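You operate a simulated robot arm through the tools that you are given. There is no shell and no other tool. Be economical: measure what you need, move in short steps, check, and stop when the job is done.

You run a simulated two-armed robot. Do the job below in one go: nothing can be reset, and whatever is moved stays where it is left.

TASK
Fetch the sponge from the window ledge and set it on the tray on the top of the trolley. Then take the jar from the top of the wire bench and put it on the cabinet side shelf. Then take the felt block from the top of the wire bench and leave it on the blue job card there. The order counts. Set down upright: jar.
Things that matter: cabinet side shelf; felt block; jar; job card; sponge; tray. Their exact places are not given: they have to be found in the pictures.

The check looks at the end state, three seconds after you hand in, the way a careful person would. Anything else that was tipped, shoved, dropped, spilled or broken makes it a failure.

THE ROBOT
Two 6-joint arms with two-finger parallel grippers on one trunk, on a base that drives. Base frame: it is fixed to the floor where the robot stands at the start and does not move with it; the origin is under the middle of the robot, x ahead of it, y to its left, z up. Lengths are in mm, angles in rad, forces in N, time in s.
The left shoulder is at the start at [80, 216, 1566], the right one opposite. With the tool pointing down near the work surface each hand reaches from about 100 to 580 mm from the robot's upright axis, wherever it stands, measured 20 degrees to its own side. Places, roughly: cabinet side shelf (18x30 cm) [-7440, 4460, 960]; felt block (6x4x4 cm) [-7300, 9500, 900]; jar [-7250, 9000, 1000]; job card [-7500, 9000, 1000]; tray [-2000, -1250, 750]. Payload 3.43 kg a hand.
The TCP of each hand is the grasp point between the finger pads, 30 mm short of the fingertips. In the tool frame z runs along the fingers and y along their closing line. Largest opening 94 mm; finger width 28, thickness 10; the body of the gripper, 50 by 96 mm, starts 55 mm behind the TCP.
Orientation is that of the tool frame in the base frame, as a unit quaternion [w, x, y, z]. With the fingers straight down and closing along the base's y, the tool's x points along the base's -x, its y along +y and its z along -z.

THE INTERFACE
- The arms move only by the tool step_arm. It takes "left_targets", "right_targets" or both (then of equal length, played together; a hand with none holds still); each is text: rows parted by semicolons, each of 7 numbers parted by spaces: the shift along the base's x, y, z in units of 50 mm (1.0 is 50 mm), then the turn, a rotation vector about the base's x, y, z in units of 4 degrees (1.0 is 4 degrees), then the closure, from 0 (fully open) to 1 (shut). In form: x y z rx ry rz claw; .... A call has 1 to 8 rows; each row shifts and turns the commanded pose from where the row before left it. A call with a number of a shift or a turn outside -1 to 1 is refused whole. Each row takes 0.2 s and may step no farther than 50 mm and 0.15 rad from the row before; otherwise, or with a gripper value out of range, the whole call is refused. A pose out of reach is approached as far as the arm can. The call stops where the force on the tool passes 40 N (or 10 N more than at its start, if that is more) or the arm is blocked; 0.2 s more then pass. The fingers move at their own pace (about 72 mm/s each) and stop on an object; they squeeze with about 23 N. The grip force told is the motor's: it shows also when the fingers shut on nothing. Time passes only in rows, and 0.2 s behind the last, so rows that do not move let the fingers close. The reply holds the time, the measured pose of the TCP, the force on the tool along the base axes, the opening and the grip force, in the units named above and with some noise, with the torque about the TCP (base axes, N m) and any sound that the robot's microphone picked up.
- Cameras (640 x 400 px; columns grow to the right, rows downward): "scene" is now at [100.9, 10.9, 1715.4]; the picture's right is [0.15, -0.99, 0.00], its down [-0.82, -0.12, -0.56] and it looks along [0.55, 0.08, -0.83] (base axes); focal length 256 px, centre (320, 200). "left" rides on the left gripper at [76, -14, -102] in its tool frame; the picture's right is [0.18, 0.98, 0.00], its down [-0.75, 0.14, -0.64] and it looks along [-0.63, 0.12, 0.77] (tool axes); focal length 243 px, centre (320, 200). "right" rides on the right gripper at [76, 14, -103] in its tool frame; the picture's right is [-0.18, 0.98, 0.00], its down [-0.75, -0.14, -0.64] and it looks along [-0.63, -0.12, 0.77] (tool axes); focal length 243 px, centre (320, 200).
- get_image(camera): a new picture of that camera. The clock stands still meanwhile.
- move_column(by): slides the trunk up (or, below 0, down) by that many mm; the arms and the scene camera ride with it, the base frame stays. It gives what a move gives, with no picture.
- base_move(legs): drives the robot by 1 to 6 legs, each [ahead, left, turn to the left] in mm, mm and rad, along the robot's own axes; the way and the turn of a leg run together, so that a leg with both is an arc; at most 1500 mm and 3.142 rad a leg. The arms and the cameras ride along, it lands a little off, and it stops where it bumps. It gives what a move gives.
- aim_head(pan, tilt): turns the head with the scene camera to pan (to the left, within 1.501 rad either way) and tilt (down, from -0.506 to 1.204), counted from straight ahead of the robot. It gives what a move gives.
- point_at(camera, pixels): for up to 12 pixels [column, row] of the newest picture of that camera ("zoom" is the newest enlarged one), the place [x, y, z] in the base frame of the surface seen there, good to about 2 mm. The clock stands still meanwhile.
- inspect(camera, box): a new picture of the part [left, top, right, bottom] of that camera's present view, enlarged. The clock stands still meanwhile.
- job_done(): hands the job in; it is judged then, once.

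Go step by step. Measure first, check grasps and placings, and put right what went wrong. The budget is 110 turns and 100 pictures, counting those below and the enlarged ones. Unless the task says otherwise, let go and move clear before handing in, and close with one line.

The tools are called by a JSON object that holds its "name" and its "arguments". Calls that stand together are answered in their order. step_arm: Moves the arms, as the interface text tells. Its arguments: {"type":"object","properties":{"left_targets":{"type":"string"},"right_targets":{"type":"string"}},"required":[]} The other tools are called the same way: move_column (by) slides the trunk up or down; base_move (legs) drives the base; aim_head (pan, tilt) turns the head that bears the scene camera; get_image (camera) takes a picture; point_at (camera, pixels) gives the place of the surface under pixels of a picture; inspect (camera, box) takes an enlarged picture of a part of a camera's view; job_done () hands the job in.

At the start:

```text
time: 0.0
left_tcp_pos: [358.4, 152.9, 999.7]
left_tcp_rot: [0.003, 0.0, 1.0, -0.001]
left_ft_force: [0.2, 0.1, -0.3]
left_moment: [0.01, -0.01, 0.0]
left_finger_gap: 93.9
left_grasp_force: 0.0
right_tcp_pos: [355.2, -160.8, 999.0]
right_tcp_rot: [0.002, -0.001, 1.0, 0.0]
right_ft_force: [0.2, 1.0, -0.4]
right_moment: [0.0, -0.01, -0.04]
right_finger_gap: 94.1
right_grasp_force: 0.0
trunk travel left (down, up): [-796.0, 44.0]
robot x, y, heading: [-2.9, -2.1, -0.002]
head pan, tilt: [0.15, 0.979]
```

scene: 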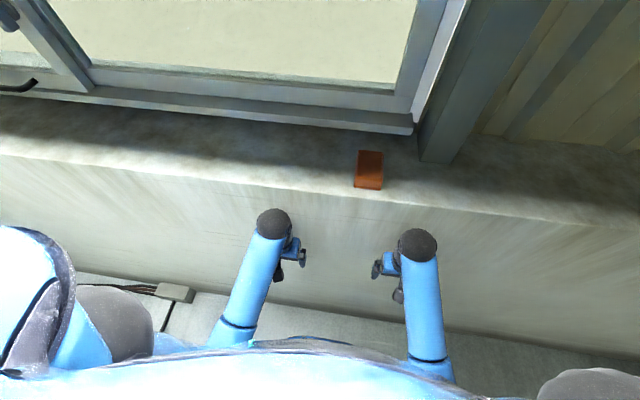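
right: 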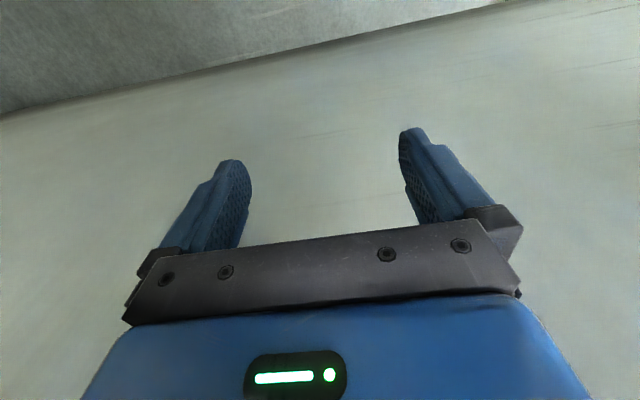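
left: 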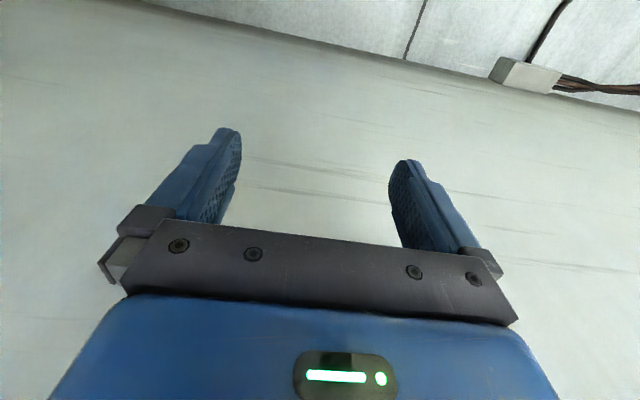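

The scene picture shows an orange-brown block (the sponge, presumably) at about (369,170) on the ledge. I measure it and the ledge around it.

{"name": "point_at", "arguments": {"camera": "scene", "pixels": [[359, 152], [382, 152], [356, 186], [382, 188], [370, 168], [340, 170], [400, 175], [370, 200], [370, 130], [320, 185]]}}

{"name": "inspect", "arguments": {"camera": "scene", "box": [300, 110, 460, 210]}}

```text
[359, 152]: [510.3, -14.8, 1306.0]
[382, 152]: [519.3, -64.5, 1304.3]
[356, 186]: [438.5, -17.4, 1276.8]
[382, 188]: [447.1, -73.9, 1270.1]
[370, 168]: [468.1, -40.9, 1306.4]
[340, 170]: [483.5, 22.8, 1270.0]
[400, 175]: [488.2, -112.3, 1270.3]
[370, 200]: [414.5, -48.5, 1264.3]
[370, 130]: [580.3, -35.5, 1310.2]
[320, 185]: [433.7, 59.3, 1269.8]
```

```text
4.00 times, centred on (380, 160) of scene
```

zoom: 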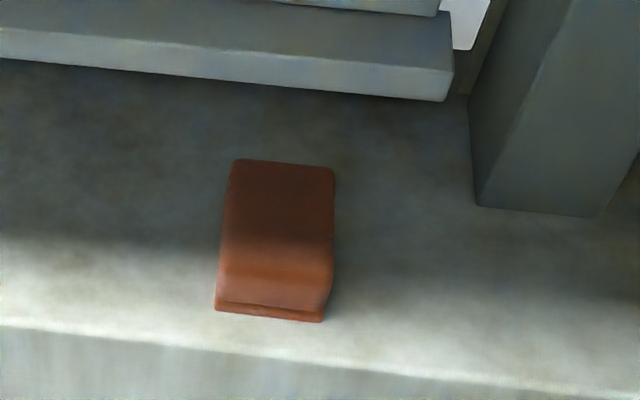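

The block is about 50 mm wide in y and 75 mm deep in x, top at 1306, ledge at 1270. I take finer corners, and look around for other candidates on the ledge.

{"name": "point_at", "arguments": {"camera": "zoom", "pixels": [[238, 164], [330, 171], [226, 255], [331, 262], [219, 306], [320, 317], [280, 215], [228, 235], [332, 235]]}}

{"name": "aim_head", "arguments": {"pan": 0.0, "tilt": 0.6}}

{"name": "get_image", "arguments": {"camera": "scene"}}

```text
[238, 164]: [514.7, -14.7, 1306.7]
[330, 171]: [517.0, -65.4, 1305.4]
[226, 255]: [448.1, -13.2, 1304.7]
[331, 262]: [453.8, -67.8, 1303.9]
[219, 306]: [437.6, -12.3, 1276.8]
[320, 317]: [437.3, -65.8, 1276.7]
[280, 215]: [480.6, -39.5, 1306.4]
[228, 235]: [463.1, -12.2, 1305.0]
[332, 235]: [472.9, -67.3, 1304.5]
```

```text
time: 0.8
left_tcp_pos: [358.5, 153.5, 999.1]
left_tcp_rot: [0.003, 0.0, 1.0, -0.001]
left_ft_force: [-0.4, 0.7, -1.2]
left_moment: [-0.01, 0.0, -0.02]
left_finger_gap: 93.9
left_grasp_force: 0.0
right_tcp_pos: [353.7, -160.6, 999.4]
right_tcp_rot: [0.002, 0.0, 1.0, 0.001]
right_ft_force: [-0.7, 0.2, 0.0]
right_moment: [0.03, 0.0, -0.01]
right_finger_gap: 93.9
right_grasp_force: 0.0
trunk travel left (down, up): [-796.0, 44.0]
robot x, y, heading: [-1.0, -1.0, 0.0]
head pan, tilt: [0.0, 0.6]
```

```text
95 pictures are left
```

scene: 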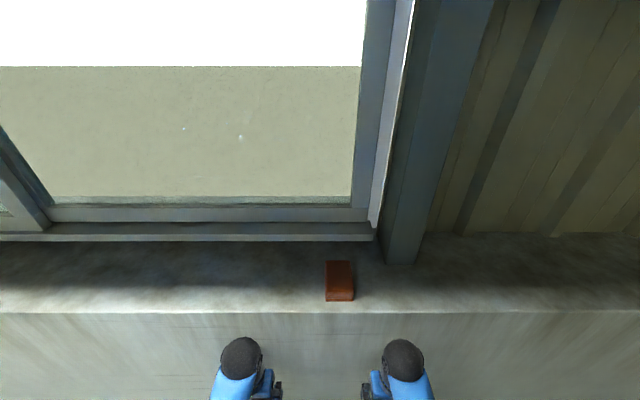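

Only that one block lies on the ledge: centre (478,-40), 83 x 55 mm, top at 1306. I lift the right hand straight up in front of the wall first.

{"name": "step_arm", "arguments": {"right_targets": "0 0 1 0 0 0 0;0 0 1 0 0 0 0;0 0 1 0 0 0 0;0 0 1 0 0 0 0;0 0 1 0 0 0 0;0 0 1 0 0 0 0;0 0 1 0 0 0 0;0 0 1 0 0 0 0"}}

```text
time: 2.6
left_tcp_pos: [359.3, 153.6, 999.0]
left_tcp_rot: [0.003, -0.001, 1.0, -0.001]
left_ft_force: [-0.2, 0.5, 0.6]
left_moment: [0.01, 0.02, -0.01]
left_finger_gap: 93.9
left_grasp_force: 0.0
right_tcp_pos: [354.5, -159.5, 998.8]
right_tcp_rot: [0.002, 0.0, 1.0, 0.002]
right_ft_force: [0.1, 0.4, -0.6]
right_moment: [0.02, -0.01, -0.02]
right_finger_gap: 94.0
right_grasp_force: 0.0
right hand out of reach, approached as far as the arm can: row 1, 2, 3, 4, 5, 6, 7, 8
trunk travel left (down, up): [-796.0, 44.0]
robot x, y, heading: [-1.3, 1.4, -0.0]
head pan, tilt: [0.0, 0.6]
```

The hand did not rise at all: with the arm folded at this radius it can't go higher. I back away from the wall and raise the trunk, then try reaching farther out and up.

{"name": "base_move", "arguments": {"legs": [[-300, 0, 0]]}}

{"name": "move_column", "arguments": {"by": 42}}

{"name": "step_arm", "arguments": {"right_targets": "1 0 0 0 0 0 0;1 0 0.5 0 0 0 0;1 0 1 0 0 0 0;0 0 1 0 0 0 0;0 0 1 0 0 0 0;0 0 1 0 0 0 0"}}

```text
time: 4.7
left_tcp_pos: [61.3, 151.7, 999.1]
left_tcp_rot: [0.001, 0.0, 1.0, 0.0]
left_ft_force: [0.1, 0.4, -0.3]
left_moment: [-0.01, 0.01, 0.04]
left_finger_gap: 94.1
left_grasp_force: 0.1
right_tcp_pos: [56.8, -161.9, 998.9]
right_tcp_rot: [0.0, 0.001, 1.0, 0.001]
right_ft_force: [0.1, 0.1, 0.4]
right_moment: [0.0, 0.01, 0.01]
right_finger_gap: 93.9
right_grasp_force: 0.0
trunk travel left (down, up): [-796.0, 44.0]
robot x, y, heading: [-300.1, 0.6, -0.004]
head pan, tilt: [0.0, 0.6]
```

```text
time: 5.5
left_tcp_pos: [59.7, 152.4, 1041.3]
left_tcp_rot: [0.004, 0.001, 1.0, -0.001]
left_ft_force: [-1.2, 0.2, -0.4]
left_moment: [-0.04, -0.02, -0.01]
left_finger_gap: 94.0
left_grasp_force: 0.0
right_tcp_pos: [55.3, -162.5, 1041.0]
right_tcp_rot: [0.003, 0.002, 1.0, 0.001]
right_ft_force: [-0.3, 0.0, 0.0]
right_moment: [0.02, 0.02, 0.02]
right_finger_gap: 94.2
right_grasp_force: 0.1
trunk travel left (down, up): [-838.0, 2.0]
robot x, y, heading: [-299.2, -1.9, -0.002]
head pan, tilt: [0.0, 0.6]
```

```text
refused: row 2 steps farther than a row can; nothing moved
```

{"name": "step_arm", "arguments": {"right_targets": "1 0 0 0 0 0 0;0.7 0 0.7 0 0 0 0;0.7 0 0.7 0 0 0 0;0.5 0 0.8 0 0 0 0;0 0 1 0 0 0 0;0 0 1 0 0 0 0;0 0 1 0 0 0 0"}}

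```text
time: 7.2
left_tcp_pos: [61.2, 152.5, 1040.2]
left_tcp_rot: [0.003, 0.001, 1.0, 0.0]
left_ft_force: [-0.5, -0.3, 0.5]
left_moment: [0.0, 0.03, -0.03]
left_finger_gap: 93.9
left_grasp_force: 0.2
right_tcp_pos: [285.1, -151.2, 1104.2]
right_tcp_rot: [0.003, 0.001, 1.0, 0.0]
right_ft_force: [0.8, 0.0, 0.3]
right_moment: [0.0, 0.01, -0.02]
right_finger_gap: 94.1
right_grasp_force: 0.0
right hand out of reach, approached as far as the arm can: row 2, 3, 4, 5, 6, 7
trunk travel left (down, up): [-838.0, 2.0]
robot x, y, heading: [-302.1, -3.0, -0.0]
head pan, tilt: [0.0, 0.6]
```

The hand now is at full extension (z 1104), so straight-down fingers can't get up to the ledge; I'll tilt the fingers forward, which should ease the wrist. The grasp will be from the front at about 45°.

{"name": "step_arm", "arguments": {"right_targets": "-0.5 0 0 0 -1 0 0;-0.5 0 0 0 -1 0 0;0 0 0 0 -1 0 0;0 0 0 0 -1 0 0;0 0 0 0 -1 0 0;0 0 0 0 -1 0 0;0 0 0 0 -1 0 0;0 0 0 0 -1 0 0"}}

{"name": "step_arm", "arguments": {"right_targets": "0 0 0.8 0 -1 0 0;0 0 0.8 0 -1 0 0;0 0 0.8 0 -1 0 0;0 0 1 0 0 0 0;0 0 1 0 0 0 0;0 0 1 0 0 0 0"}}

```text
time: 8.9
left_tcp_pos: [58.5, 152.3, 1040.7]
left_tcp_rot: [0.004, 0.001, 1.0, -0.001]
left_ft_force: [-0.7, 0.4, -0.2]
left_moment: [-0.01, 0.02, -0.01]
left_finger_gap: 93.8
left_grasp_force: 0.0
right_tcp_pos: [235.0, -150.3, 1105.3]
right_tcp_rot: [0.278, 0.001, 0.96, 0.003]
right_ft_force: [-0.2, 0.3, -0.4]
right_moment: [0.01, 0.01, 0.0]
right_finger_gap: 94.1
right_grasp_force: 0.1
trunk travel left (down, up): [-838.0, 2.0]
robot x, y, heading: [-300.4, 3.0, -0.0]
head pan, tilt: [0.0, 0.6]
```

```text
time: 10.3
left_tcp_pos: [59.5, 152.4, 1041.2]
left_tcp_rot: [0.002, 0.001, 1.0, -0.002]
left_ft_force: [-0.7, 0.3, -1.1]
left_moment: [0.01, -0.02, 0.0]
left_finger_gap: 93.6
left_grasp_force: 0.0
right_tcp_pos: [261.3, -147.3, 1337.6]
right_tcp_rot: [0.38, 0.001, 0.925, 0.001]
right_ft_force: [-1.2, 1.1, -0.1]
right_moment: [0.01, 0.03, 0.0]
right_finger_gap: 93.9
right_grasp_force: 0.0
right hand out of reach, approached as far as the arm can: row 6
trunk travel left (down, up): [-838.0, 2.0]
robot x, y, heading: [-296.8, -0.6, 0.002]
head pan, tilt: [0.0, 0.6]
```

Tilted 45°, the hand reaches z 1338. I lower it to 1308 and strafe/advance the base so the fingers stand in front of the sponge.

{"name": "step_arm", "arguments": {"right_targets": "0 0 -0.6 0 0 0 0;0 0 0 0 0 0 0"}}

{"name": "base_move", "arguments": {"legs": [[0, 107, 0], [100, 0, 0]]}}

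{"name": "get_image", "arguments": {"camera": "right"}}

{"name": "get_image", "arguments": {"camera": "scene"}}

```text
time: 10.9
left_tcp_pos: [59.8, 153.0, 1042.0]
left_tcp_rot: [0.003, 0.001, 1.0, -0.001]
left_ft_force: [0.2, -0.5, 0.3]
left_moment: [0.0, -0.03, -0.01]
left_finger_gap: 94.2
left_grasp_force: 0.1
right_tcp_pos: [258.9, -146.8, 1307.1]
right_tcp_rot: [0.377, 0.001, 0.926, 0.002]
right_ft_force: [1.3, -0.2, 0.1]
right_moment: [0.02, 0.01, -0.02]
right_finger_gap: 93.9
right_grasp_force: 0.1
trunk travel left (down, up): [-838.0, 2.0]
robot x, y, heading: [-297.2, 0.9, -0.003]
head pan, tilt: [0.0, 0.6]
```

```text
time: 12.9
left_tcp_pos: [152.4, 255.3, 1043.8]
left_tcp_rot: [0.008, 0.002, 1.0, 0.0]
left_ft_force: [-0.8, -0.1, -0.6]
left_moment: [0.02, -0.05, -0.03]
left_finger_gap: 94.0
left_grasp_force: 0.1
right_tcp_pos: [347.8, -46.7, 1312.0]
right_tcp_rot: [0.38, 0.003, 0.925, 0.001]
right_ft_force: [-1.4, -0.6, 1.0]
right_moment: [0.01, -0.02, -0.02]
right_finger_gap: 94.0
right_grasp_force: 0.0
trunk travel left (down, up): [-838.0, 2.0]
robot x, y, heading: [-201.1, 103.6, -0.002]
head pan, tilt: [0.0, 0.6]
```

```text
94 pictures are left
```

right: 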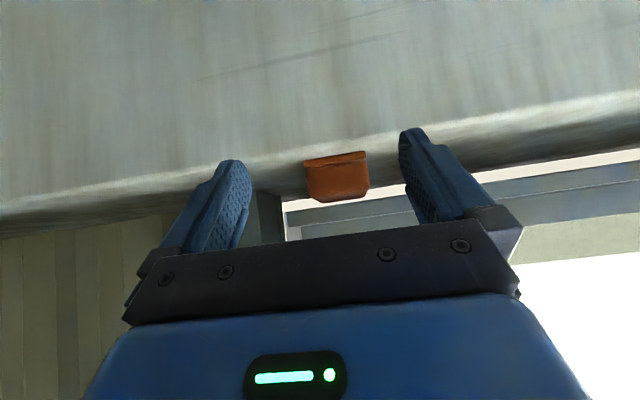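

```text
93 pictures are left
```

scene: 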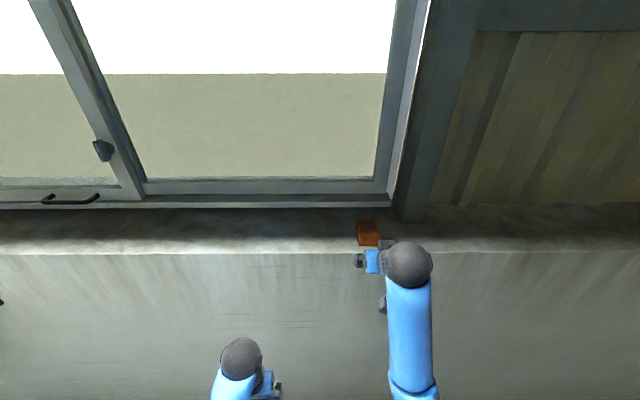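

The sponge sits between the open fingers in the right-hand picture (sponge 305–370, fingers 235 and 405). I shift 7 mm left and advance with the base.

{"name": "step_arm", "arguments": {"right_targets": "0 0.13 0 0 0 0 0;0 0 0 0 0 0 0"}}

{"name": "base_move", "arguments": {"legs": [[95, 0, 0]]}}

{"name": "get_image", "arguments": {"camera": "right"}}

```text
time: 13.5
left_tcp_pos: [153.8, 254.8, 1041.8]
left_tcp_rot: [0.005, 0.001, 1.0, 0.0]
left_ft_force: [-0.5, -0.4, -0.1]
left_moment: [0.01, -0.05, 0.0]
left_finger_gap: 93.7
left_grasp_force: 0.1
right_tcp_pos: [351.6, -38.2, 1308.6]
right_tcp_rot: [0.379, 0.002, 0.926, 0.002]
right_ft_force: [0.3, -0.6, 0.4]
right_moment: [0.03, -0.03, -0.02]
right_finger_gap: 94.1
right_grasp_force: 0.0
trunk travel left (down, up): [-838.0, 2.0]
robot x, y, heading: [-199.0, 106.8, -0.007]
head pan, tilt: [0.0, 0.6]
```

```text
time: 14.6
left_tcp_pos: [245.0, 256.8, 1042.3]
left_tcp_rot: [0.005, 0.002, 1.0, -0.001]
left_ft_force: [-0.2, 0.1, 0.0]
left_moment: [0.02, -0.04, 0.01]
left_finger_gap: 93.9
left_grasp_force: 0.2
right_tcp_pos: [443.4, -37.4, 1310.2]
right_tcp_rot: [0.379, 0.002, 0.925, 0.001]
right_ft_force: [-0.7, 0.0, 0.4]
right_moment: [0.0, -0.04, -0.03]
right_finger_gap: 93.9
right_grasp_force: 0.0
trunk travel left (down, up): [-838.0, 2.0]
robot x, y, heading: [-106.6, 101.9, -0.005]
head pan, tilt: [0.0, 0.6]
```

```text
92 pictures are left
```

right: 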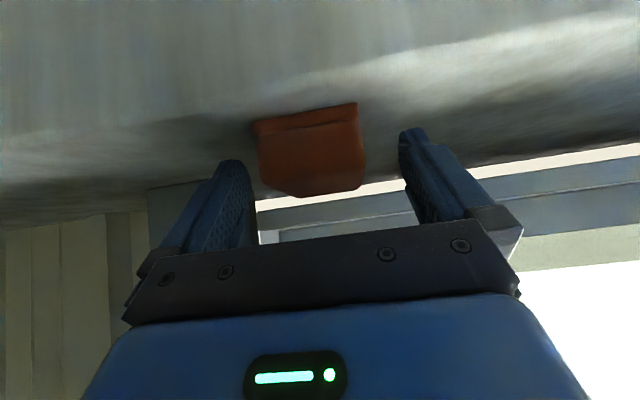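

Sponge edges in the right picture appear at (258,135) and (362,125); I measure them to center.

{"name": "point_at", "arguments": {"camera": "right", "pixels": [[264, 150], [355, 140], [310, 120], [310, 155], [310, 188], [232, 170], [410, 145]]}}

```text
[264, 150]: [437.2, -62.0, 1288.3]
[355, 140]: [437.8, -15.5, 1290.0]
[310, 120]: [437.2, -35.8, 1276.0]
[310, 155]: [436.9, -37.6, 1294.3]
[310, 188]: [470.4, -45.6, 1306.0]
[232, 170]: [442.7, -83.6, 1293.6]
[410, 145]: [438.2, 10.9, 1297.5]
```

The fingers (y -84 and +11) straddle the sponge (-66..-13) well. I advance 32 mm, lower 5 mm, and close.

{"name": "step_arm", "arguments": {"right_targets": "0.4 -0.03 0 0 0 0 0;0.25 0 -0.1 0 0 0 0;0 0 0 0 0 0 0;0 0 0 0 0 0 1;0 0 0 0 0 0 1;0 0 0 0 0 0 1"}}

```text
time: 16.0
left_tcp_pos: [251.7, 255.9, 1040.1]
left_tcp_rot: [0.003, 0.002, 1.0, -0.001]
left_ft_force: [0.1, 0.2, -0.2]
left_moment: [0.0, 0.01, 0.0]
left_finger_gap: 93.8
left_grasp_force: 0.0
right_tcp_pos: [480.7, -37.4, 1302.3]
right_tcp_rot: [0.376, 0.002, 0.926, 0.002]
right_ft_force: [0.5, -0.3, 0.3]
right_moment: [-0.03, -0.01, -0.03]
right_finger_gap: 61.5
right_grasp_force: 22.7
trunk travel left (down, up): [-838.0, 2.0]
robot x, y, heading: [-108.9, 107.6, -0.005]
head pan, tilt: [0.0, 0.6]
```

The fingers stopped at 61 mm with 23 N grip, so the sponge is held. I lift a little and check.

{"name": "step_arm", "arguments": {"right_targets": "0 0 0 0 0 0 1;0 0 0.3 0 0 0 1;-0.1 0 0.3 0 0 0 1;0 0 0 0 0 0 1"}}

{"name": "get_image", "arguments": {"camera": "right"}}

```text
time: 17.0
left_tcp_pos: [252.3, 256.7, 1039.8]
left_tcp_rot: [0.002, 0.002, 1.0, -0.001]
left_ft_force: [-0.5, -0.3, 0.6]
left_moment: [0.03, 0.04, 0.01]
left_finger_gap: 94.0
left_grasp_force: 0.0
right_tcp_pos: [477.4, -38.6, 1331.4]
right_tcp_rot: [0.377, 0.003, 0.926, 0.001]
right_ft_force: [-0.5, -0.7, 0.3]
right_moment: [0.01, 0.02, -0.02]
right_finger_gap: 61.3
right_grasp_force: 22.6
trunk travel left (down, up): [-838.0, 2.0]
robot x, y, heading: [-102.2, 107.3, -0.004]
head pan, tilt: [0.0, 0.6]
```

```text
91 pictures are left
```

right: 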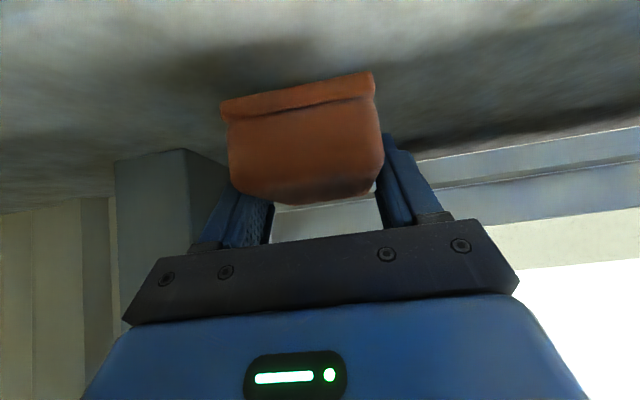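

The sponge hangs firmly between the fingers at (300,140). I back off and look both ways before turning.

{"name": "base_move", "arguments": {"legs": [[-250, 0, 0]]}}

{"name": "aim_head", "arguments": {"pan": -1.5, "tilt": 0.4}}

{"name": "get_image", "arguments": {"camera": "scene"}}

{"name": "aim_head", "arguments": {"pan": 1.5, "tilt": 0.4}}

{"name": "get_image", "arguments": {"camera": "scene"}}

```text
time: 18.8
left_tcp_pos: [9.2, 256.3, 1038.6]
left_tcp_rot: [-0.001, 0.002, 1.0, 0.0]
left_ft_force: [0.9, -0.4, 0.2]
left_moment: [0.02, 0.03, -0.04]
left_finger_gap: 94.2
left_grasp_force: 0.0
right_tcp_pos: [234.9, -37.7, 1329.6]
right_tcp_rot: [0.375, 0.002, 0.927, 0.002]
right_ft_force: [-0.2, 0.6, 0.2]
right_moment: [0.01, 0.0, -0.01]
right_finger_gap: 60.8
right_grasp_force: 23.4
trunk travel left (down, up): [-838.0, 2.0]
robot x, y, heading: [-355.0, 105.0, -0.002]
head pan, tilt: [0.0, 0.6]
```

```text
time: 20.4
left_tcp_pos: [4.8, 257.9, 1041.1]
left_tcp_rot: [0.002, 0.002, 1.0, 0.0]
left_ft_force: [-0.3, -0.6, 0.3]
left_moment: [-0.01, 0.08, 0.0]
left_finger_gap: 94.1
left_grasp_force: 0.0
right_tcp_pos: [230.4, -37.2, 1331.6]
right_tcp_rot: [0.377, 0.002, 0.926, 0.002]
right_ft_force: [0.0, -0.9, -0.7]
right_moment: [-0.01, -0.05, 0.01]
right_finger_gap: 61.1
right_grasp_force: 23.3
trunk travel left (down, up): [-838.0, 2.0]
robot x, y, heading: [-356.7, 105.2, -0.009]
head pan, tilt: [-1.499, 0.4]
```

```text
90 pictures are left
```

scene: 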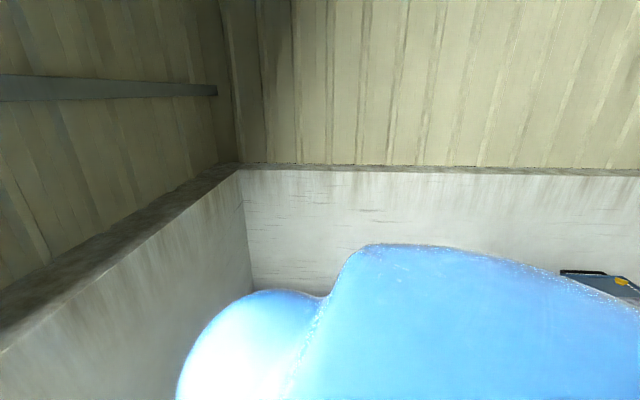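

```text
time: 23.0
left_tcp_pos: [5.7, 256.7, 1040.6]
left_tcp_rot: [0.002, 0.003, 1.0, -0.001]
left_ft_force: [0.4, 1.2, 0.8]
left_moment: [-0.01, 0.01, 0.02]
left_finger_gap: 94.3
left_grasp_force: 0.0
right_tcp_pos: [231.6, -37.7, 1331.7]
right_tcp_rot: [0.377, 0.002, 0.926, 0.002]
right_ft_force: [0.5, 0.6, -0.5]
right_moment: [-0.01, 0.02, 0.02]
right_finger_gap: 61.1
right_grasp_force: 23.4
trunk travel left (down, up): [-838.0, 2.0]
robot x, y, heading: [-354.8, 103.4, -0.004]
head pan, tilt: [1.499, 0.4]
```

```text
89 pictures are left
```

scene: 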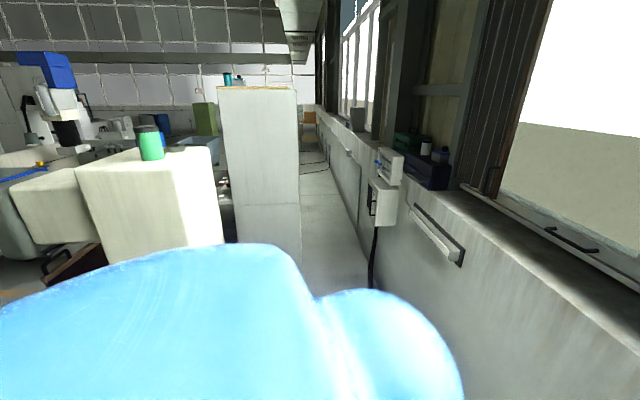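

To the right a low table edge (570–640, 280) is the trolley, with free floor up to it; to the left there's furniture. I turn right 90° and look.

{"name": "base_move", "arguments": {"legs": [[0, 0, -1.57]]}}

{"name": "aim_head", "arguments": {"pan": -0.8, "tilt": 0.45}}

{"name": "get_image", "arguments": {"camera": "scene"}}

```text
time: 27.2
left_tcp_pos: [-203.5, -253.2, 1040.9]
left_tcp_rot: [0.002, 0.71, 0.704, -0.003]
left_ft_force: [0.2, 0.0, 0.3]
left_moment: [0.02, -0.02, -0.02]
left_finger_gap: 94.2
left_grasp_force: 0.2
right_tcp_pos: [-498.4, -479.5, 1331.4]
right_tcp_rot: [0.267, 0.657, 0.653, -0.266]
right_ft_force: [0.5, -0.8, -0.5]
right_moment: [0.02, -0.06, 0.01]
right_finger_gap: 61.1
right_grasp_force: 23.0
trunk travel left (down, up): [-838.0, 2.0]
robot x, y, heading: [-354.8, 103.6, -1.58]
head pan, tilt: [1.499, 0.4]
```

```text
time: 29.4
left_tcp_pos: [-203.6, -255.0, 1040.3]
left_tcp_rot: [0.001, 0.709, 0.705, -0.002]
left_ft_force: [0.0, -0.1, 0.6]
left_moment: [0.0, -0.03, 0.01]
left_finger_gap: 94.2
left_grasp_force: 0.0
right_tcp_pos: [-498.0, -479.3, 1331.7]
right_tcp_rot: [0.268, 0.657, 0.653, -0.265]
right_ft_force: [-0.1, 0.1, 0.0]
right_moment: [0.0, -0.01, -0.02]
right_finger_gap: 61.0
right_grasp_force: 23.5
trunk travel left (down, up): [-838.0, 2.0]
robot x, y, heading: [-354.3, 105.1, -1.582]
head pan, tilt: [-0.799, 0.45]
```

```text
88 pictures are left
```

scene: 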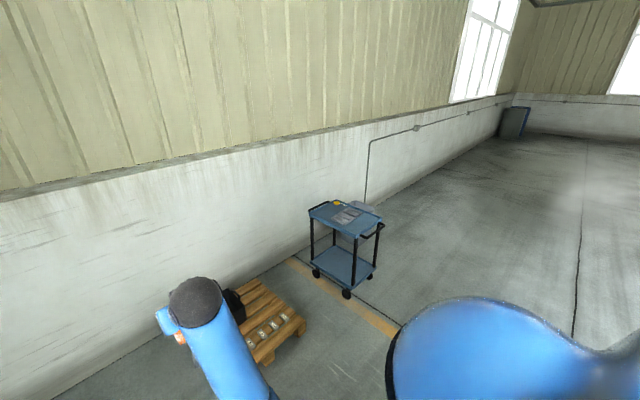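

{"name": "inspect", "arguments": {"camera": "scene", "box": [260, 180, 420, 310]}}

{"name": "point_at", "arguments": {"camera": "scene", "pixels": [[312, 212], [345, 203], [380, 226], [352, 236], [347, 217], [318, 274], [347, 294], [247, 350], [300, 322], [260, 285], [365, 208], [337, 203]]}}

```text
3.08 times, centred on (340, 245) of scene
```

zoom: 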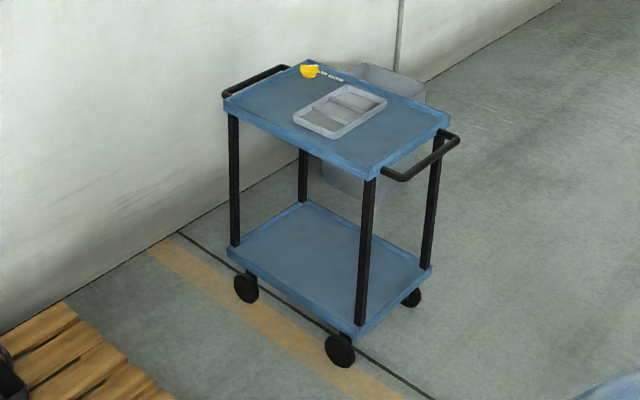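

```text
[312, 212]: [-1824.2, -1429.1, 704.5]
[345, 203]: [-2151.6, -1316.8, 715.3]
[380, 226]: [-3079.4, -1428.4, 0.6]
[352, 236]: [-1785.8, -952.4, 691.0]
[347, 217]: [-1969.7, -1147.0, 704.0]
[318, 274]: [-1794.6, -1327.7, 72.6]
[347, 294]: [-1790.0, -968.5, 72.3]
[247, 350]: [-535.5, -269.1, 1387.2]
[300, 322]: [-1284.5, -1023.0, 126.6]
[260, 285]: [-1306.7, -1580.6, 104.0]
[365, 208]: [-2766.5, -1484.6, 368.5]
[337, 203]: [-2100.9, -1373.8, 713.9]
```

The trolley top (z≈704) spans roughly x -1790..-2200, y -950..-1430, with a grey compartment tray near (-1980,-1165); a pallet lies at x>-1300, y<-1000. I turn toward my planned approach heading and check the way.

{"name": "base_move", "arguments": {"legs": [[0, 0, -0.488]]}}

{"name": "aim_head", "arguments": {"pan": -0.45, "tilt": 0.5}}

{"name": "get_image", "arguments": {"camera": "scene"}}

```text
time: 31.2
left_tcp_pos: [-388.9, -282.7, 1041.6]
left_tcp_rot: [0.0, 0.859, 0.512, -0.002]
left_ft_force: [0.2, -0.7, 0.4]
left_moment: [0.0, 0.01, 0.01]
left_finger_gap: 93.8
left_grasp_force: 0.1
right_tcp_pos: [-754.4, -343.0, 1331.2]
right_tcp_rot: [0.195, 0.795, 0.475, -0.323]
right_ft_force: [0.3, 0.8, 1.3]
right_moment: [-0.02, -0.03, 0.03]
right_finger_gap: 61.0
right_grasp_force: 23.2
trunk travel left (down, up): [-838.0, 2.0]
robot x, y, heading: [-354.8, 105.1, -2.063]
head pan, tilt: [-0.799, 0.45]
```

```text
time: 32.0
left_tcp_pos: [-390.2, -283.2, 1040.1]
left_tcp_rot: [0.001, 0.859, 0.512, -0.002]
left_ft_force: [0.6, 0.4, -0.8]
left_moment: [0.0, -0.02, 0.02]
left_finger_gap: 94.2
left_grasp_force: 0.0
right_tcp_pos: [-756.6, -341.5, 1332.3]
right_tcp_rot: [0.196, 0.795, 0.475, -0.323]
right_ft_force: [0.4, 0.1, -0.6]
right_moment: [0.01, -0.03, 0.01]
right_finger_gap: 61.1
right_grasp_force: 23.4
trunk travel left (down, up): [-838.0, 2.0]
robot x, y, heading: [-354.6, 101.3, -2.066]
head pan, tilt: [-0.45, 0.499]
```

```text
86 pictures are left
```

scene: 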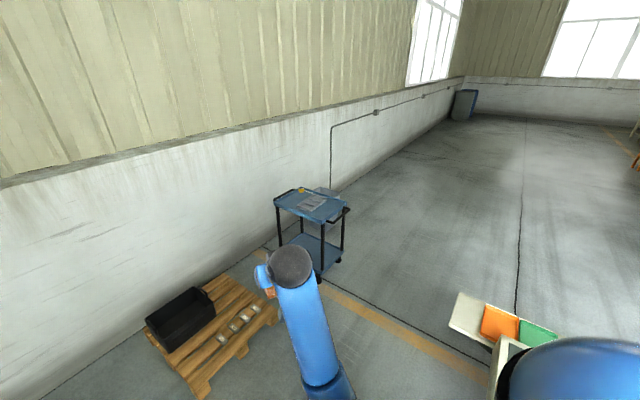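

Something (a cabinet/cart with orange and green tops, 450–560 / 295–390) stands to the right. I measure it to plan the path.

{"name": "point_at", "arguments": {"camera": "scene", "pixels": [[455, 325], [460, 297], [500, 320], [540, 335], [495, 375], [400, 330], [400, 380], [440, 390], [280, 310], [215, 390], [480, 250]]}}

```text
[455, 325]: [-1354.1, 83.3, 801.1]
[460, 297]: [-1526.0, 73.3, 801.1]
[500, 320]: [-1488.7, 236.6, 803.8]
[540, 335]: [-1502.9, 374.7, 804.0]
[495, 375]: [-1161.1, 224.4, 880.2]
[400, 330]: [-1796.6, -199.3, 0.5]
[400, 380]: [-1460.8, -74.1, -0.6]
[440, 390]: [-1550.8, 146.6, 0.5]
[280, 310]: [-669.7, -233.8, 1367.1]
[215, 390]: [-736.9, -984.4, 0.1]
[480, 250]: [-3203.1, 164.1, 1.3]
```

The table on the right is at y>75, so a straight line to (-1505,-742) stays well clear. I drive it.

{"name": "base_move", "arguments": {"legs": [[1287, -612, 0]]}}

{"name": "aim_head", "arguments": {"pan": -0.35, "tilt": 0.9}}

{"name": "get_image", "arguments": {"camera": "scene"}}

```text
time: 39.1
left_tcp_pos: [-1535.6, -1110.8, 1040.7]
left_tcp_rot: [0.002, 0.857, 0.514, -0.003]
left_ft_force: [0.0, 0.2, 0.6]
left_moment: [0.0, -0.01, 0.02]
left_finger_gap: 94.0
left_grasp_force: 0.0
right_tcp_pos: [-1901.4, -1171.6, 1332.6]
right_tcp_rot: [0.196, 0.794, 0.475, -0.324]
right_ft_force: [0.8, 0.2, -0.1]
right_moment: [-0.02, 0.01, 0.03]
right_finger_gap: 60.9
right_grasp_force: 23.2
trunk travel left (down, up): [-838.0, 2.0]
robot x, y, heading: [-1500.0, -722.1, -2.068]
head pan, tilt: [-0.45, 0.499]
```

```text
time: 39.9
left_tcp_pos: [-1535.2, -1113.6, 1041.0]
left_tcp_rot: [0.0, 0.858, 0.514, -0.002]
left_ft_force: [0.1, -0.4, -0.1]
left_moment: [0.0, 0.0, 0.02]
left_finger_gap: 94.1
left_grasp_force: 0.1
right_tcp_pos: [-1901.6, -1174.6, 1331.1]
right_tcp_rot: [0.196, 0.795, 0.477, -0.321]
right_ft_force: [0.6, 0.1, 0.0]
right_moment: [-0.01, 0.03, 0.0]
right_finger_gap: 61.0
right_grasp_force: 23.4
trunk travel left (down, up): [-838.0, 2.0]
robot x, y, heading: [-1504.0, -724.6, -2.06]
head pan, tilt: [-0.351, 0.901]
```

```text
85 pictures are left
```

scene: 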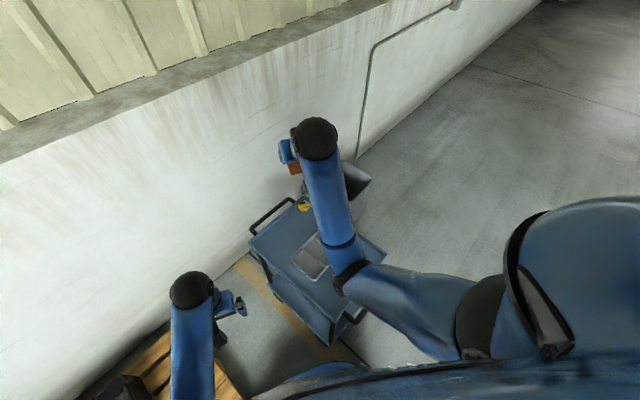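

The tray is partly hidden by the right arm at (310,260). I enlarge there and measure what's visible.

{"name": "inspect", "arguments": {"camera": "scene", "box": [230, 170, 400, 350]}}

{"name": "get_image", "arguments": {"camera": "right"}}

```text
2.22 times, centred on (315, 260) of scene
```

zoom: 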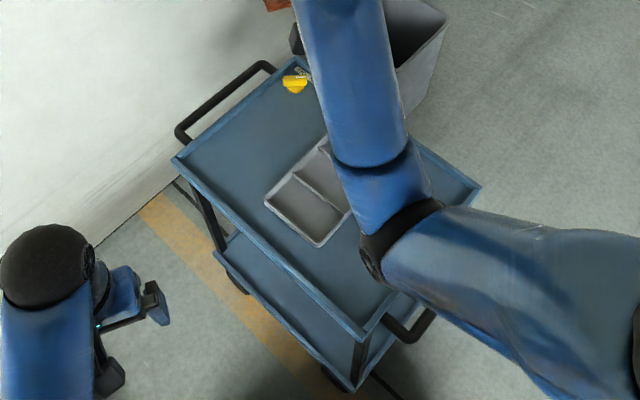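

```text
83 pictures are left
```

right: 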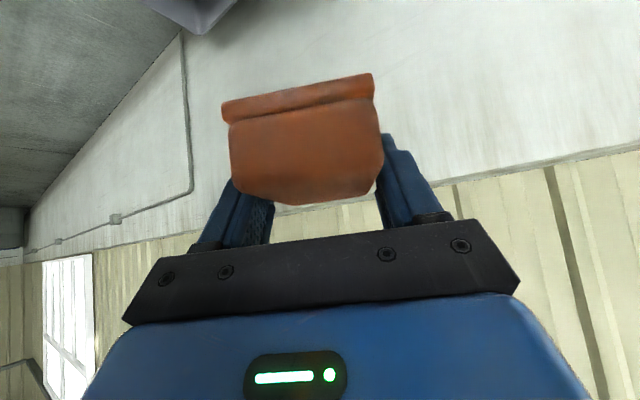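

{"name": "point_at", "arguments": {"camera": "zoom", "pixels": [[264, 200], [318, 246], [327, 138], [297, 177], [347, 210], [305, 205], [320, 175], [290, 177], [250, 180], [340, 280], [380, 315], [178, 155]]}}

```text
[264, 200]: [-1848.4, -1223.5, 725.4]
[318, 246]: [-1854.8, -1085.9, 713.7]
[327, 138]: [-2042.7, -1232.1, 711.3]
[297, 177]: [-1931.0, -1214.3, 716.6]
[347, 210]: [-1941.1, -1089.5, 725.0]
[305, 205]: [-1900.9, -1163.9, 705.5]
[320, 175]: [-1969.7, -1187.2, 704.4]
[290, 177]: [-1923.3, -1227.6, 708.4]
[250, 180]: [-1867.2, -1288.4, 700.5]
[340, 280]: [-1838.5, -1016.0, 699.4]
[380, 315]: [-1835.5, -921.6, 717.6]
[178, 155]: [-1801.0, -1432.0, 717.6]
```

Tray compartment 1 spans x -1850..-1935, y -1225..-1087, floor 705, aligned with heading about -1.51. I lower the trunk partway and yaw the hand by 32° so the sponge's long side lies along the compartment.

{"name": "move_column", "arguments": {"by": -250}}

{"name": "step_arm", "arguments": {"right_targets": "0 0 0 0 0 1 1;0 0 0 0 0 1 1;0 0 0 0 0 1 1;0 0 0 0 0 1 1;0 0 0 0 0 1 1;0 0 0 0 0 1 1;0 0 0 0 0 1 1;0 0 0 0 0 1 1"}}

{"name": "get_image", "arguments": {"camera": "scene"}}

```text
time: 42.5
left_tcp_pos: [-1534.8, -1111.5, 790.1]
left_tcp_rot: [0.001, 0.858, 0.514, -0.004]
left_ft_force: [-0.2, -0.4, 0.8]
left_moment: [0.03, 0.02, 0.02]
left_finger_gap: 94.0
left_grasp_force: 0.0
right_tcp_pos: [-1900.3, -1174.7, 1080.7]
right_tcp_rot: [0.196, 0.794, 0.477, -0.322]
right_ft_force: [-0.7, -0.5, 0.3]
right_moment: [-0.03, -0.02, -0.03]
right_finger_gap: 61.1
right_grasp_force: 23.1
trunk travel left (down, up): [-588.0, 252.0]
robot x, y, heading: [-1501.0, -728.7, -2.06]
head pan, tilt: [-0.351, 0.901]
```

```text
time: 44.3
left_tcp_pos: [-1534.9, -1112.9, 791.2]
left_tcp_rot: [0.0, 0.857, 0.515, -0.003]
left_ft_force: [0.6, 0.1, 0.7]
left_moment: [-0.03, 0.03, 0.02]
left_finger_gap: 94.1
left_grasp_force: 0.1
right_tcp_pos: [-1901.4, -1174.2, 1080.5]
right_tcp_rot: [0.278, 0.632, 0.677, -0.256]
right_ft_force: [0.1, 0.0, 0.0]
right_moment: [0.03, -0.02, -0.03]
right_finger_gap: 61.1
right_grasp_force: 23.0
trunk travel left (down, up): [-588.0, 252.0]
robot x, y, heading: [-1500.8, -727.4, -2.062]
head pan, tilt: [-0.351, 0.901]
```

```text
82 pictures are left
```

scene: 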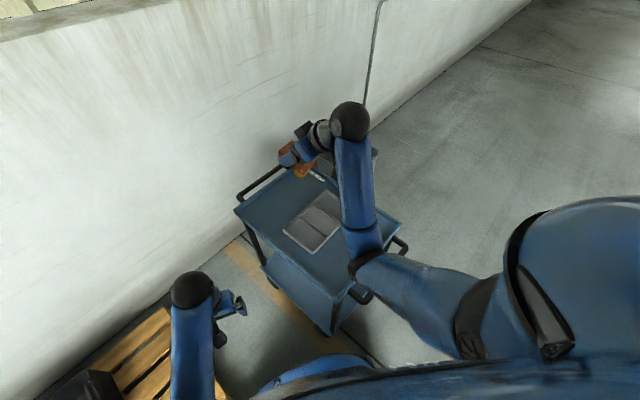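

The tray is seen better now at (285–340, 190–255). I measure its rim, dividers and the elbow height.

{"name": "inspect", "arguments": {"camera": "scene", "box": [260, 170, 380, 270]}}

{"name": "point_at", "arguments": {"camera": "scene", "pixels": [[370, 262], [355, 215], [400, 245], [365, 295], [312, 243]]}}

```text
4.00 times, centred on (320, 220) of scene
```

zoom: 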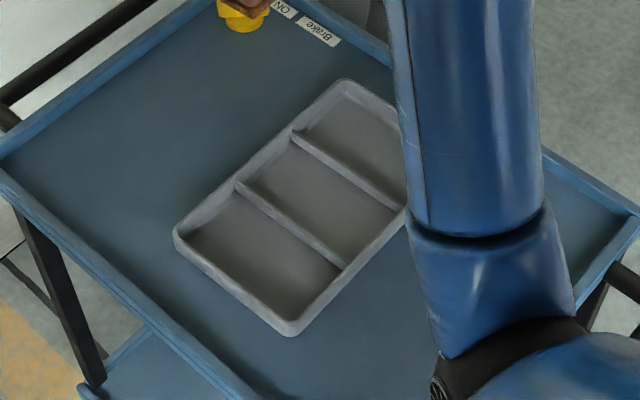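

```text
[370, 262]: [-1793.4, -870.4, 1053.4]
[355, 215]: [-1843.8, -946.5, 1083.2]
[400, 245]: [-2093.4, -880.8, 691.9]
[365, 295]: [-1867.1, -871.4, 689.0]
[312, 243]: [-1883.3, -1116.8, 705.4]
```

{"name": "point_at", "arguments": {"camera": "zoom", "pixels": [[176, 236], [290, 332], [239, 186], [343, 268], [240, 180], [295, 137], [398, 206], [345, 83], [250, 250], [310, 215], [290, 290], [270, 220]]}}

```text
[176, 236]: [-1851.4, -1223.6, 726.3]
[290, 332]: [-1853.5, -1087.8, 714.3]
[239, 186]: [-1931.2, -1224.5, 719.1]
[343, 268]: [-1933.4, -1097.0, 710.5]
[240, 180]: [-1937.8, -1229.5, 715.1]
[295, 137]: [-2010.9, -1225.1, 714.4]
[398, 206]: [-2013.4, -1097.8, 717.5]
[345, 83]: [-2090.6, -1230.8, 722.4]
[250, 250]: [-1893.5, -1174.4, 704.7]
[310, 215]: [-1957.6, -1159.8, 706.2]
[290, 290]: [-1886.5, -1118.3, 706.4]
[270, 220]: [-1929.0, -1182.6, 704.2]
```

Middle compartment: x -1935..-2010, y -1095..-1225, divider tops ≈720, floor 705. I move above its centre (-1972,-1160), straighten yaw by 3.4°, and descend to about z 800.

{"name": "step_arm", "arguments": {"right_targets": "-0.7 0.14 0 0 0 -0.85 1;-0.72 0.14 0 0 0 0 1;0 0 -1 0 0 0 1;0 0 -1 0 0 0 1;0 0 -1 0 0 0 1;0 0 -1 0 0 0 1;0 0 -1 0 0 0 1;0 0 -0.4 0 0 0 1"}}

{"name": "get_image", "arguments": {"camera": "scene"}}

{"name": "get_image", "arguments": {"camera": "right"}}

```text
time: 46.1
left_tcp_pos: [-1534.9, -1113.2, 790.7]
left_tcp_rot: [0.0, 0.857, 0.514, -0.003]
left_ft_force: [0.4, 0.3, 0.5]
left_moment: [0.0, 0.0, 0.03]
left_finger_gap: 94.1
left_grasp_force: 0.1
right_tcp_pos: [-1973.2, -1161.1, 811.3]
right_tcp_rot: [0.27, 0.652, 0.658, -0.264]
right_ft_force: [-0.2, 0.1, -0.5]
right_moment: [-0.01, -0.01, 0.01]
right_finger_gap: 60.9
right_grasp_force: 23.3
trunk travel left (down, up): [-588.0, 252.0]
robot x, y, heading: [-1503.0, -725.6, -2.062]
head pan, tilt: [-0.351, 0.901]
```

```text
80 pictures are left
```

scene: 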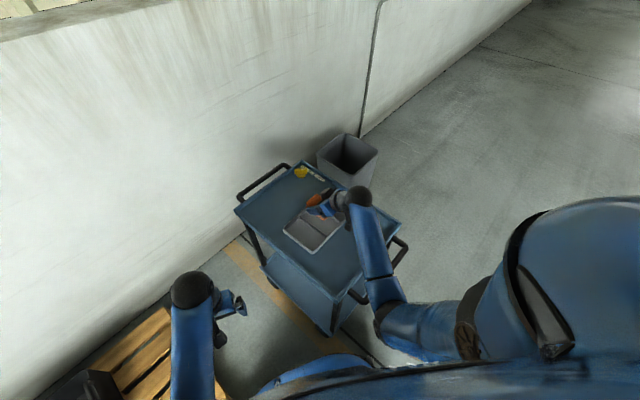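

```text
79 pictures are left
```

right: 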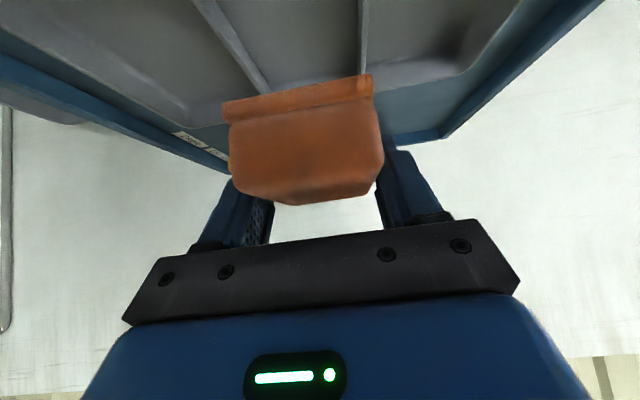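

The sponge hovers over the middle compartment. I check the sponge's edges and dividers through the right camera.

{"name": "point_at", "arguments": {"camera": "right", "pixels": [[240, 118], [365, 97], [228, 115], [372, 90], [300, 150], [300, 185], [255, 80], [362, 50]]}}

```text
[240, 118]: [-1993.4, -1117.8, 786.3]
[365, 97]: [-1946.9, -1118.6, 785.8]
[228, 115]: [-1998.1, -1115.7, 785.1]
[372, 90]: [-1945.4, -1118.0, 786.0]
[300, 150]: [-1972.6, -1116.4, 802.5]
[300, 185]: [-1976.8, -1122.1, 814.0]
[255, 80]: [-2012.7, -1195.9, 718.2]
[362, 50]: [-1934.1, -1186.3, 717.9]
```

Sponge (x -1999..-1945) is centred between the dividers (-2012, -1934). I lower 56 mm so the fingertips stay just above the dividers, and open.

{"name": "step_arm", "arguments": {"right_targets": "0 0 -0.6 0 0 0 1;0 0 -0.52 0 0 0 1;0 0 0 0 0 0 1;0 0 0 0 0 0 0.2;0 0 0 0 0 0 0.2;0 0 0 0 0 0 0.2"}}

{"name": "get_image", "arguments": {"camera": "right"}}

```text
time: 47.5
left_tcp_pos: [-1536.5, -1111.7, 791.6]
left_tcp_rot: [0.0, 0.857, 0.515, -0.002]
left_ft_force: [0.5, 0.2, 0.7]
left_moment: [-0.01, 0.01, -0.02]
left_finger_gap: 94.4
left_grasp_force: 0.1
right_tcp_pos: [-1972.0, -1159.9, 755.6]
right_tcp_rot: [0.27, 0.652, 0.658, -0.264]
right_ft_force: [-0.2, 0.9, 0.5]
right_moment: [-0.01, -0.05, -0.04]
right_finger_gap: 75.2
right_grasp_force: 0.0
trunk travel left (down, up): [-588.0, 252.0]
robot x, y, heading: [-1499.1, -725.1, -2.066]
head pan, tilt: [-0.351, 0.901]
```

```text
78 pictures are left
```

right: 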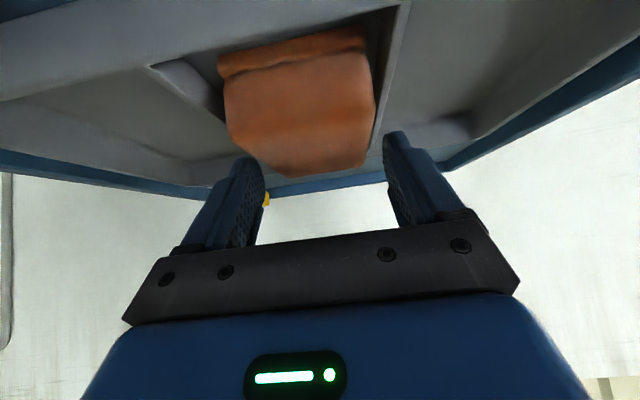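

The sponge has dropped into the compartment. I raise the hand straight up and verify.

{"name": "step_arm", "arguments": {"right_targets": "0 0 1 0 0 0 0.1;0 0 1 0 0 0 0;0 0 1 0 0 0 0;0 0 1 0 0 0 0;0 0 1 0 0 0 0;0 0 1 0 0 0 0"}}

{"name": "inspect", "arguments": {"camera": "scene", "box": [260, 160, 400, 270]}}

```text
time: 48.9
left_tcp_pos: [-1534.8, -1112.3, 789.7]
left_tcp_rot: [0.001, 0.858, 0.514, -0.002]
left_ft_force: [-0.8, 0.0, 0.6]
left_moment: [0.02, 0.0, 0.0]
left_finger_gap: 93.9
left_grasp_force: 0.0
right_tcp_pos: [-1970.1, -1160.3, 1057.7]
right_tcp_rot: [0.269, 0.653, 0.658, -0.263]
right_ft_force: [-0.1, 0.6, 0.1]
right_moment: [0.0, -0.01, 0.0]
right_finger_gap: 94.0
right_grasp_force: 0.0
trunk travel left (down, up): [-588.0, 252.0]
robot x, y, heading: [-1504.2, -724.1, -2.061]
head pan, tilt: [-0.351, 0.901]
```

```text
3.64 times, centred on (330, 215) of scene
```

zoom: 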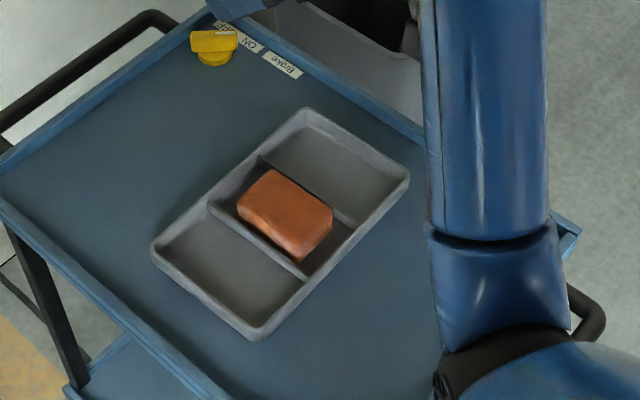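

The sponge rests inside the tray's middle compartment. Now on to the bench: I raise the trunk, back away a bit, and retract the arm while looking to the right.

{"name": "move_column", "arguments": {"by": 210}}

{"name": "base_move", "arguments": {"legs": [[-250, 0, 0], [0, 0, -0.8]]}}

{"name": "aim_head", "arguments": {"pan": -0.6, "tilt": 0.3}}

{"name": "get_image", "arguments": {"camera": "scene"}}

```text
time: 51.2
left_tcp_pos: [-1534.8, -1112.2, 1000.9]
left_tcp_rot: [0.001, 0.857, 0.515, -0.003]
left_ft_force: [0.0, 0.0, 1.0]
left_moment: [0.0, -0.02, 0.0]
left_finger_gap: 94.0
left_grasp_force: 0.0
right_tcp_pos: [-1970.2, -1159.2, 1265.2]
right_tcp_rot: [0.27, 0.652, 0.658, -0.263]
right_ft_force: [-0.5, -0.1, -0.7]
right_moment: [0.0, 0.02, 0.01]
right_finger_gap: 94.1
right_grasp_force: 0.0
trunk travel left (down, up): [-798.0, 42.0]
robot x, y, heading: [-1496.0, -722.6, -2.061]
head pan, tilt: [-0.351, 0.901]
```

```text
time: 55.1
left_tcp_pos: [-1684.0, -751.9, 1001.0]
left_tcp_rot: [-0.001, 0.99, 0.14, -0.004]
left_ft_force: [0.4, 0.3, 0.4]
left_moment: [-0.02, 0.01, 0.01]
left_finger_gap: 93.8
left_grasp_force: 0.1
right_tcp_pos: [-2023.3, -473.7, 1265.0]
right_tcp_rot: [0.145, 0.857, 0.354, -0.346]
right_ft_force: [-0.4, -0.7, -0.1]
right_moment: [-0.01, 0.02, 0.0]
right_finger_gap: 93.9
right_grasp_force: 0.1
trunk travel left (down, up): [-798.0, 42.0]
robot x, y, heading: [-1385.4, -505.1, -2.856]
head pan, tilt: [-0.351, 0.901]
```

```text
time: 56.1
left_tcp_pos: [-1684.6, -752.4, 999.2]
left_tcp_rot: [-0.001, 0.99, 0.141, -0.002]
left_ft_force: [0.3, -0.3, -0.1]
left_moment: [-0.02, 0.01, -0.01]
left_finger_gap: 94.0
left_grasp_force: 0.0
right_tcp_pos: [-2023.5, -473.2, 1265.4]
right_tcp_rot: [0.147, 0.856, 0.353, -0.348]
right_ft_force: [1.0, 0.3, 0.5]
right_moment: [0.0, -0.02, -0.02]
right_finger_gap: 94.1
right_grasp_force: 0.0
trunk travel left (down, up): [-798.0, 42.0]
robot x, y, heading: [-1383.8, -503.5, -2.862]
head pan, tilt: [-0.6, 0.3]
```

```text
76 pictures are left
```

scene: 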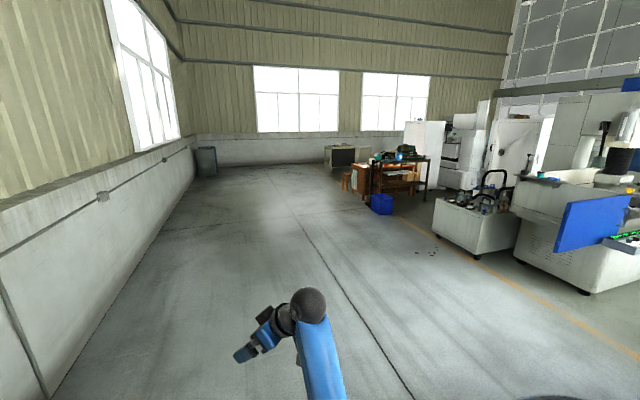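

Open floor lies along -x; machinery is on the right. I measure the key obstacles.

{"name": "point_at", "arguments": {"camera": "scene", "pixels": [[433, 230], [475, 255], [515, 265], [590, 295], [380, 212], [352, 195], [415, 198], [340, 165], [430, 195], [410, 140], [470, 190], [500, 130]]}}

{"name": "aim_head", "arguments": {"pan": -1.4, "tilt": 0.3}}

{"name": "get_image", "arguments": {"camera": "scene"}}

```text
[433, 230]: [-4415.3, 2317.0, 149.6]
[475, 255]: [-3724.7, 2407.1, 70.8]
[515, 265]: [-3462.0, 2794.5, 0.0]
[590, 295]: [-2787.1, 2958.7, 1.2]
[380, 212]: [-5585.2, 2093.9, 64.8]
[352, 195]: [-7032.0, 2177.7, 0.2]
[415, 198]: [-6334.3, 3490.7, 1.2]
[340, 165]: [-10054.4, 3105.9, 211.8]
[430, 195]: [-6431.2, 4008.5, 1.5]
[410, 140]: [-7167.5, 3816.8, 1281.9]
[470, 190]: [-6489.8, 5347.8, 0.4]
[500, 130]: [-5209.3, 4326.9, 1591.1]
```

```text
time: 57.2
left_tcp_pos: [-1684.3, -751.6, 1001.1]
left_tcp_rot: [-0.001, 0.99, 0.14, -0.002]
left_ft_force: [0.5, -0.2, -0.2]
left_moment: [0.01, 0.01, 0.02]
left_finger_gap: 94.0
left_grasp_force: 0.0
right_tcp_pos: [-2025.0, -472.2, 1265.7]
right_tcp_rot: [0.146, 0.856, 0.353, -0.348]
right_ft_force: [0.2, -1.0, 0.1]
right_moment: [0.01, 0.02, -0.03]
right_finger_gap: 94.0
right_grasp_force: 0.0
trunk travel left (down, up): [-798.0, 42.0]
robot x, y, heading: [-1386.0, -506.0, -2.86]
head pan, tilt: [-1.4, 0.3]
```

```text
75 pictures are left
```

scene: 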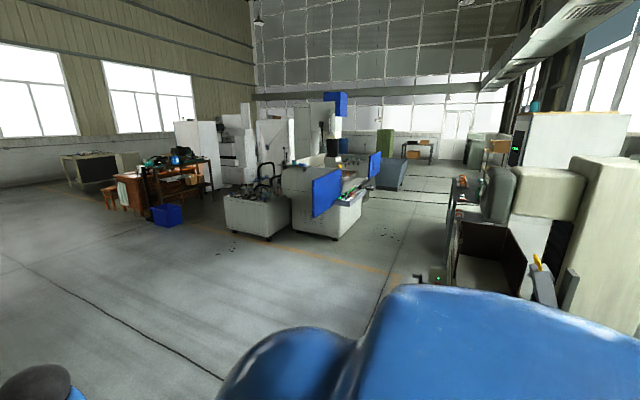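

I probe the far part of the room (aisle floor, far tables, cabinets) to find the route.

{"name": "point_at", "arguments": {"camera": "scene", "pixels": [[400, 240], [425, 195], [430, 175], [420, 147], [387, 145], [405, 185], [365, 205], [335, 240], [200, 150], [235, 150], [100, 175], [450, 190]]}}

{"name": "inspect", "arguments": {"camera": "scene", "box": [330, 90, 530, 215]}}

{"name": "inspect", "arguments": {"camera": "scene", "box": [50, 90, 290, 240]}}

```text
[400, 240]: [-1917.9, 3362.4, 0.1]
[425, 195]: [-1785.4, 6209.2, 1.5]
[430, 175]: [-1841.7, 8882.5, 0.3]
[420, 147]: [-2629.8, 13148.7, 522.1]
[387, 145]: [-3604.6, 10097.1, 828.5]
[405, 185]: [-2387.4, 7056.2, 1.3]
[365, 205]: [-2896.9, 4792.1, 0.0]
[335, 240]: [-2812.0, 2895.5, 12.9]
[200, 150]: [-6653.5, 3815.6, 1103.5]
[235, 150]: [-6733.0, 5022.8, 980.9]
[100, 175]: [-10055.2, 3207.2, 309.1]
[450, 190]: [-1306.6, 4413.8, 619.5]
```

```text
3.20 times, centred on (430, 152) of scene
```

zoom: 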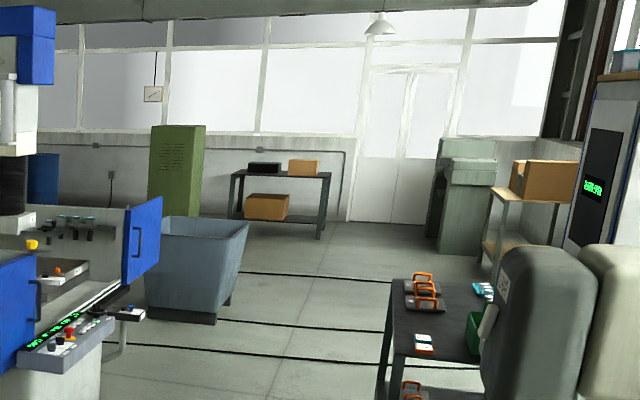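

```text
2.67 times, centred on (170, 165) of scene
```

zoom: 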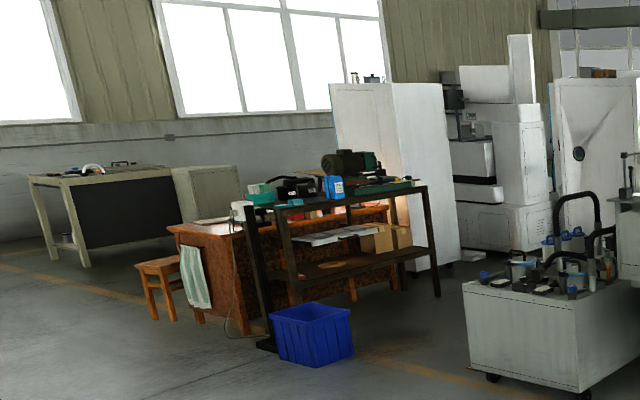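

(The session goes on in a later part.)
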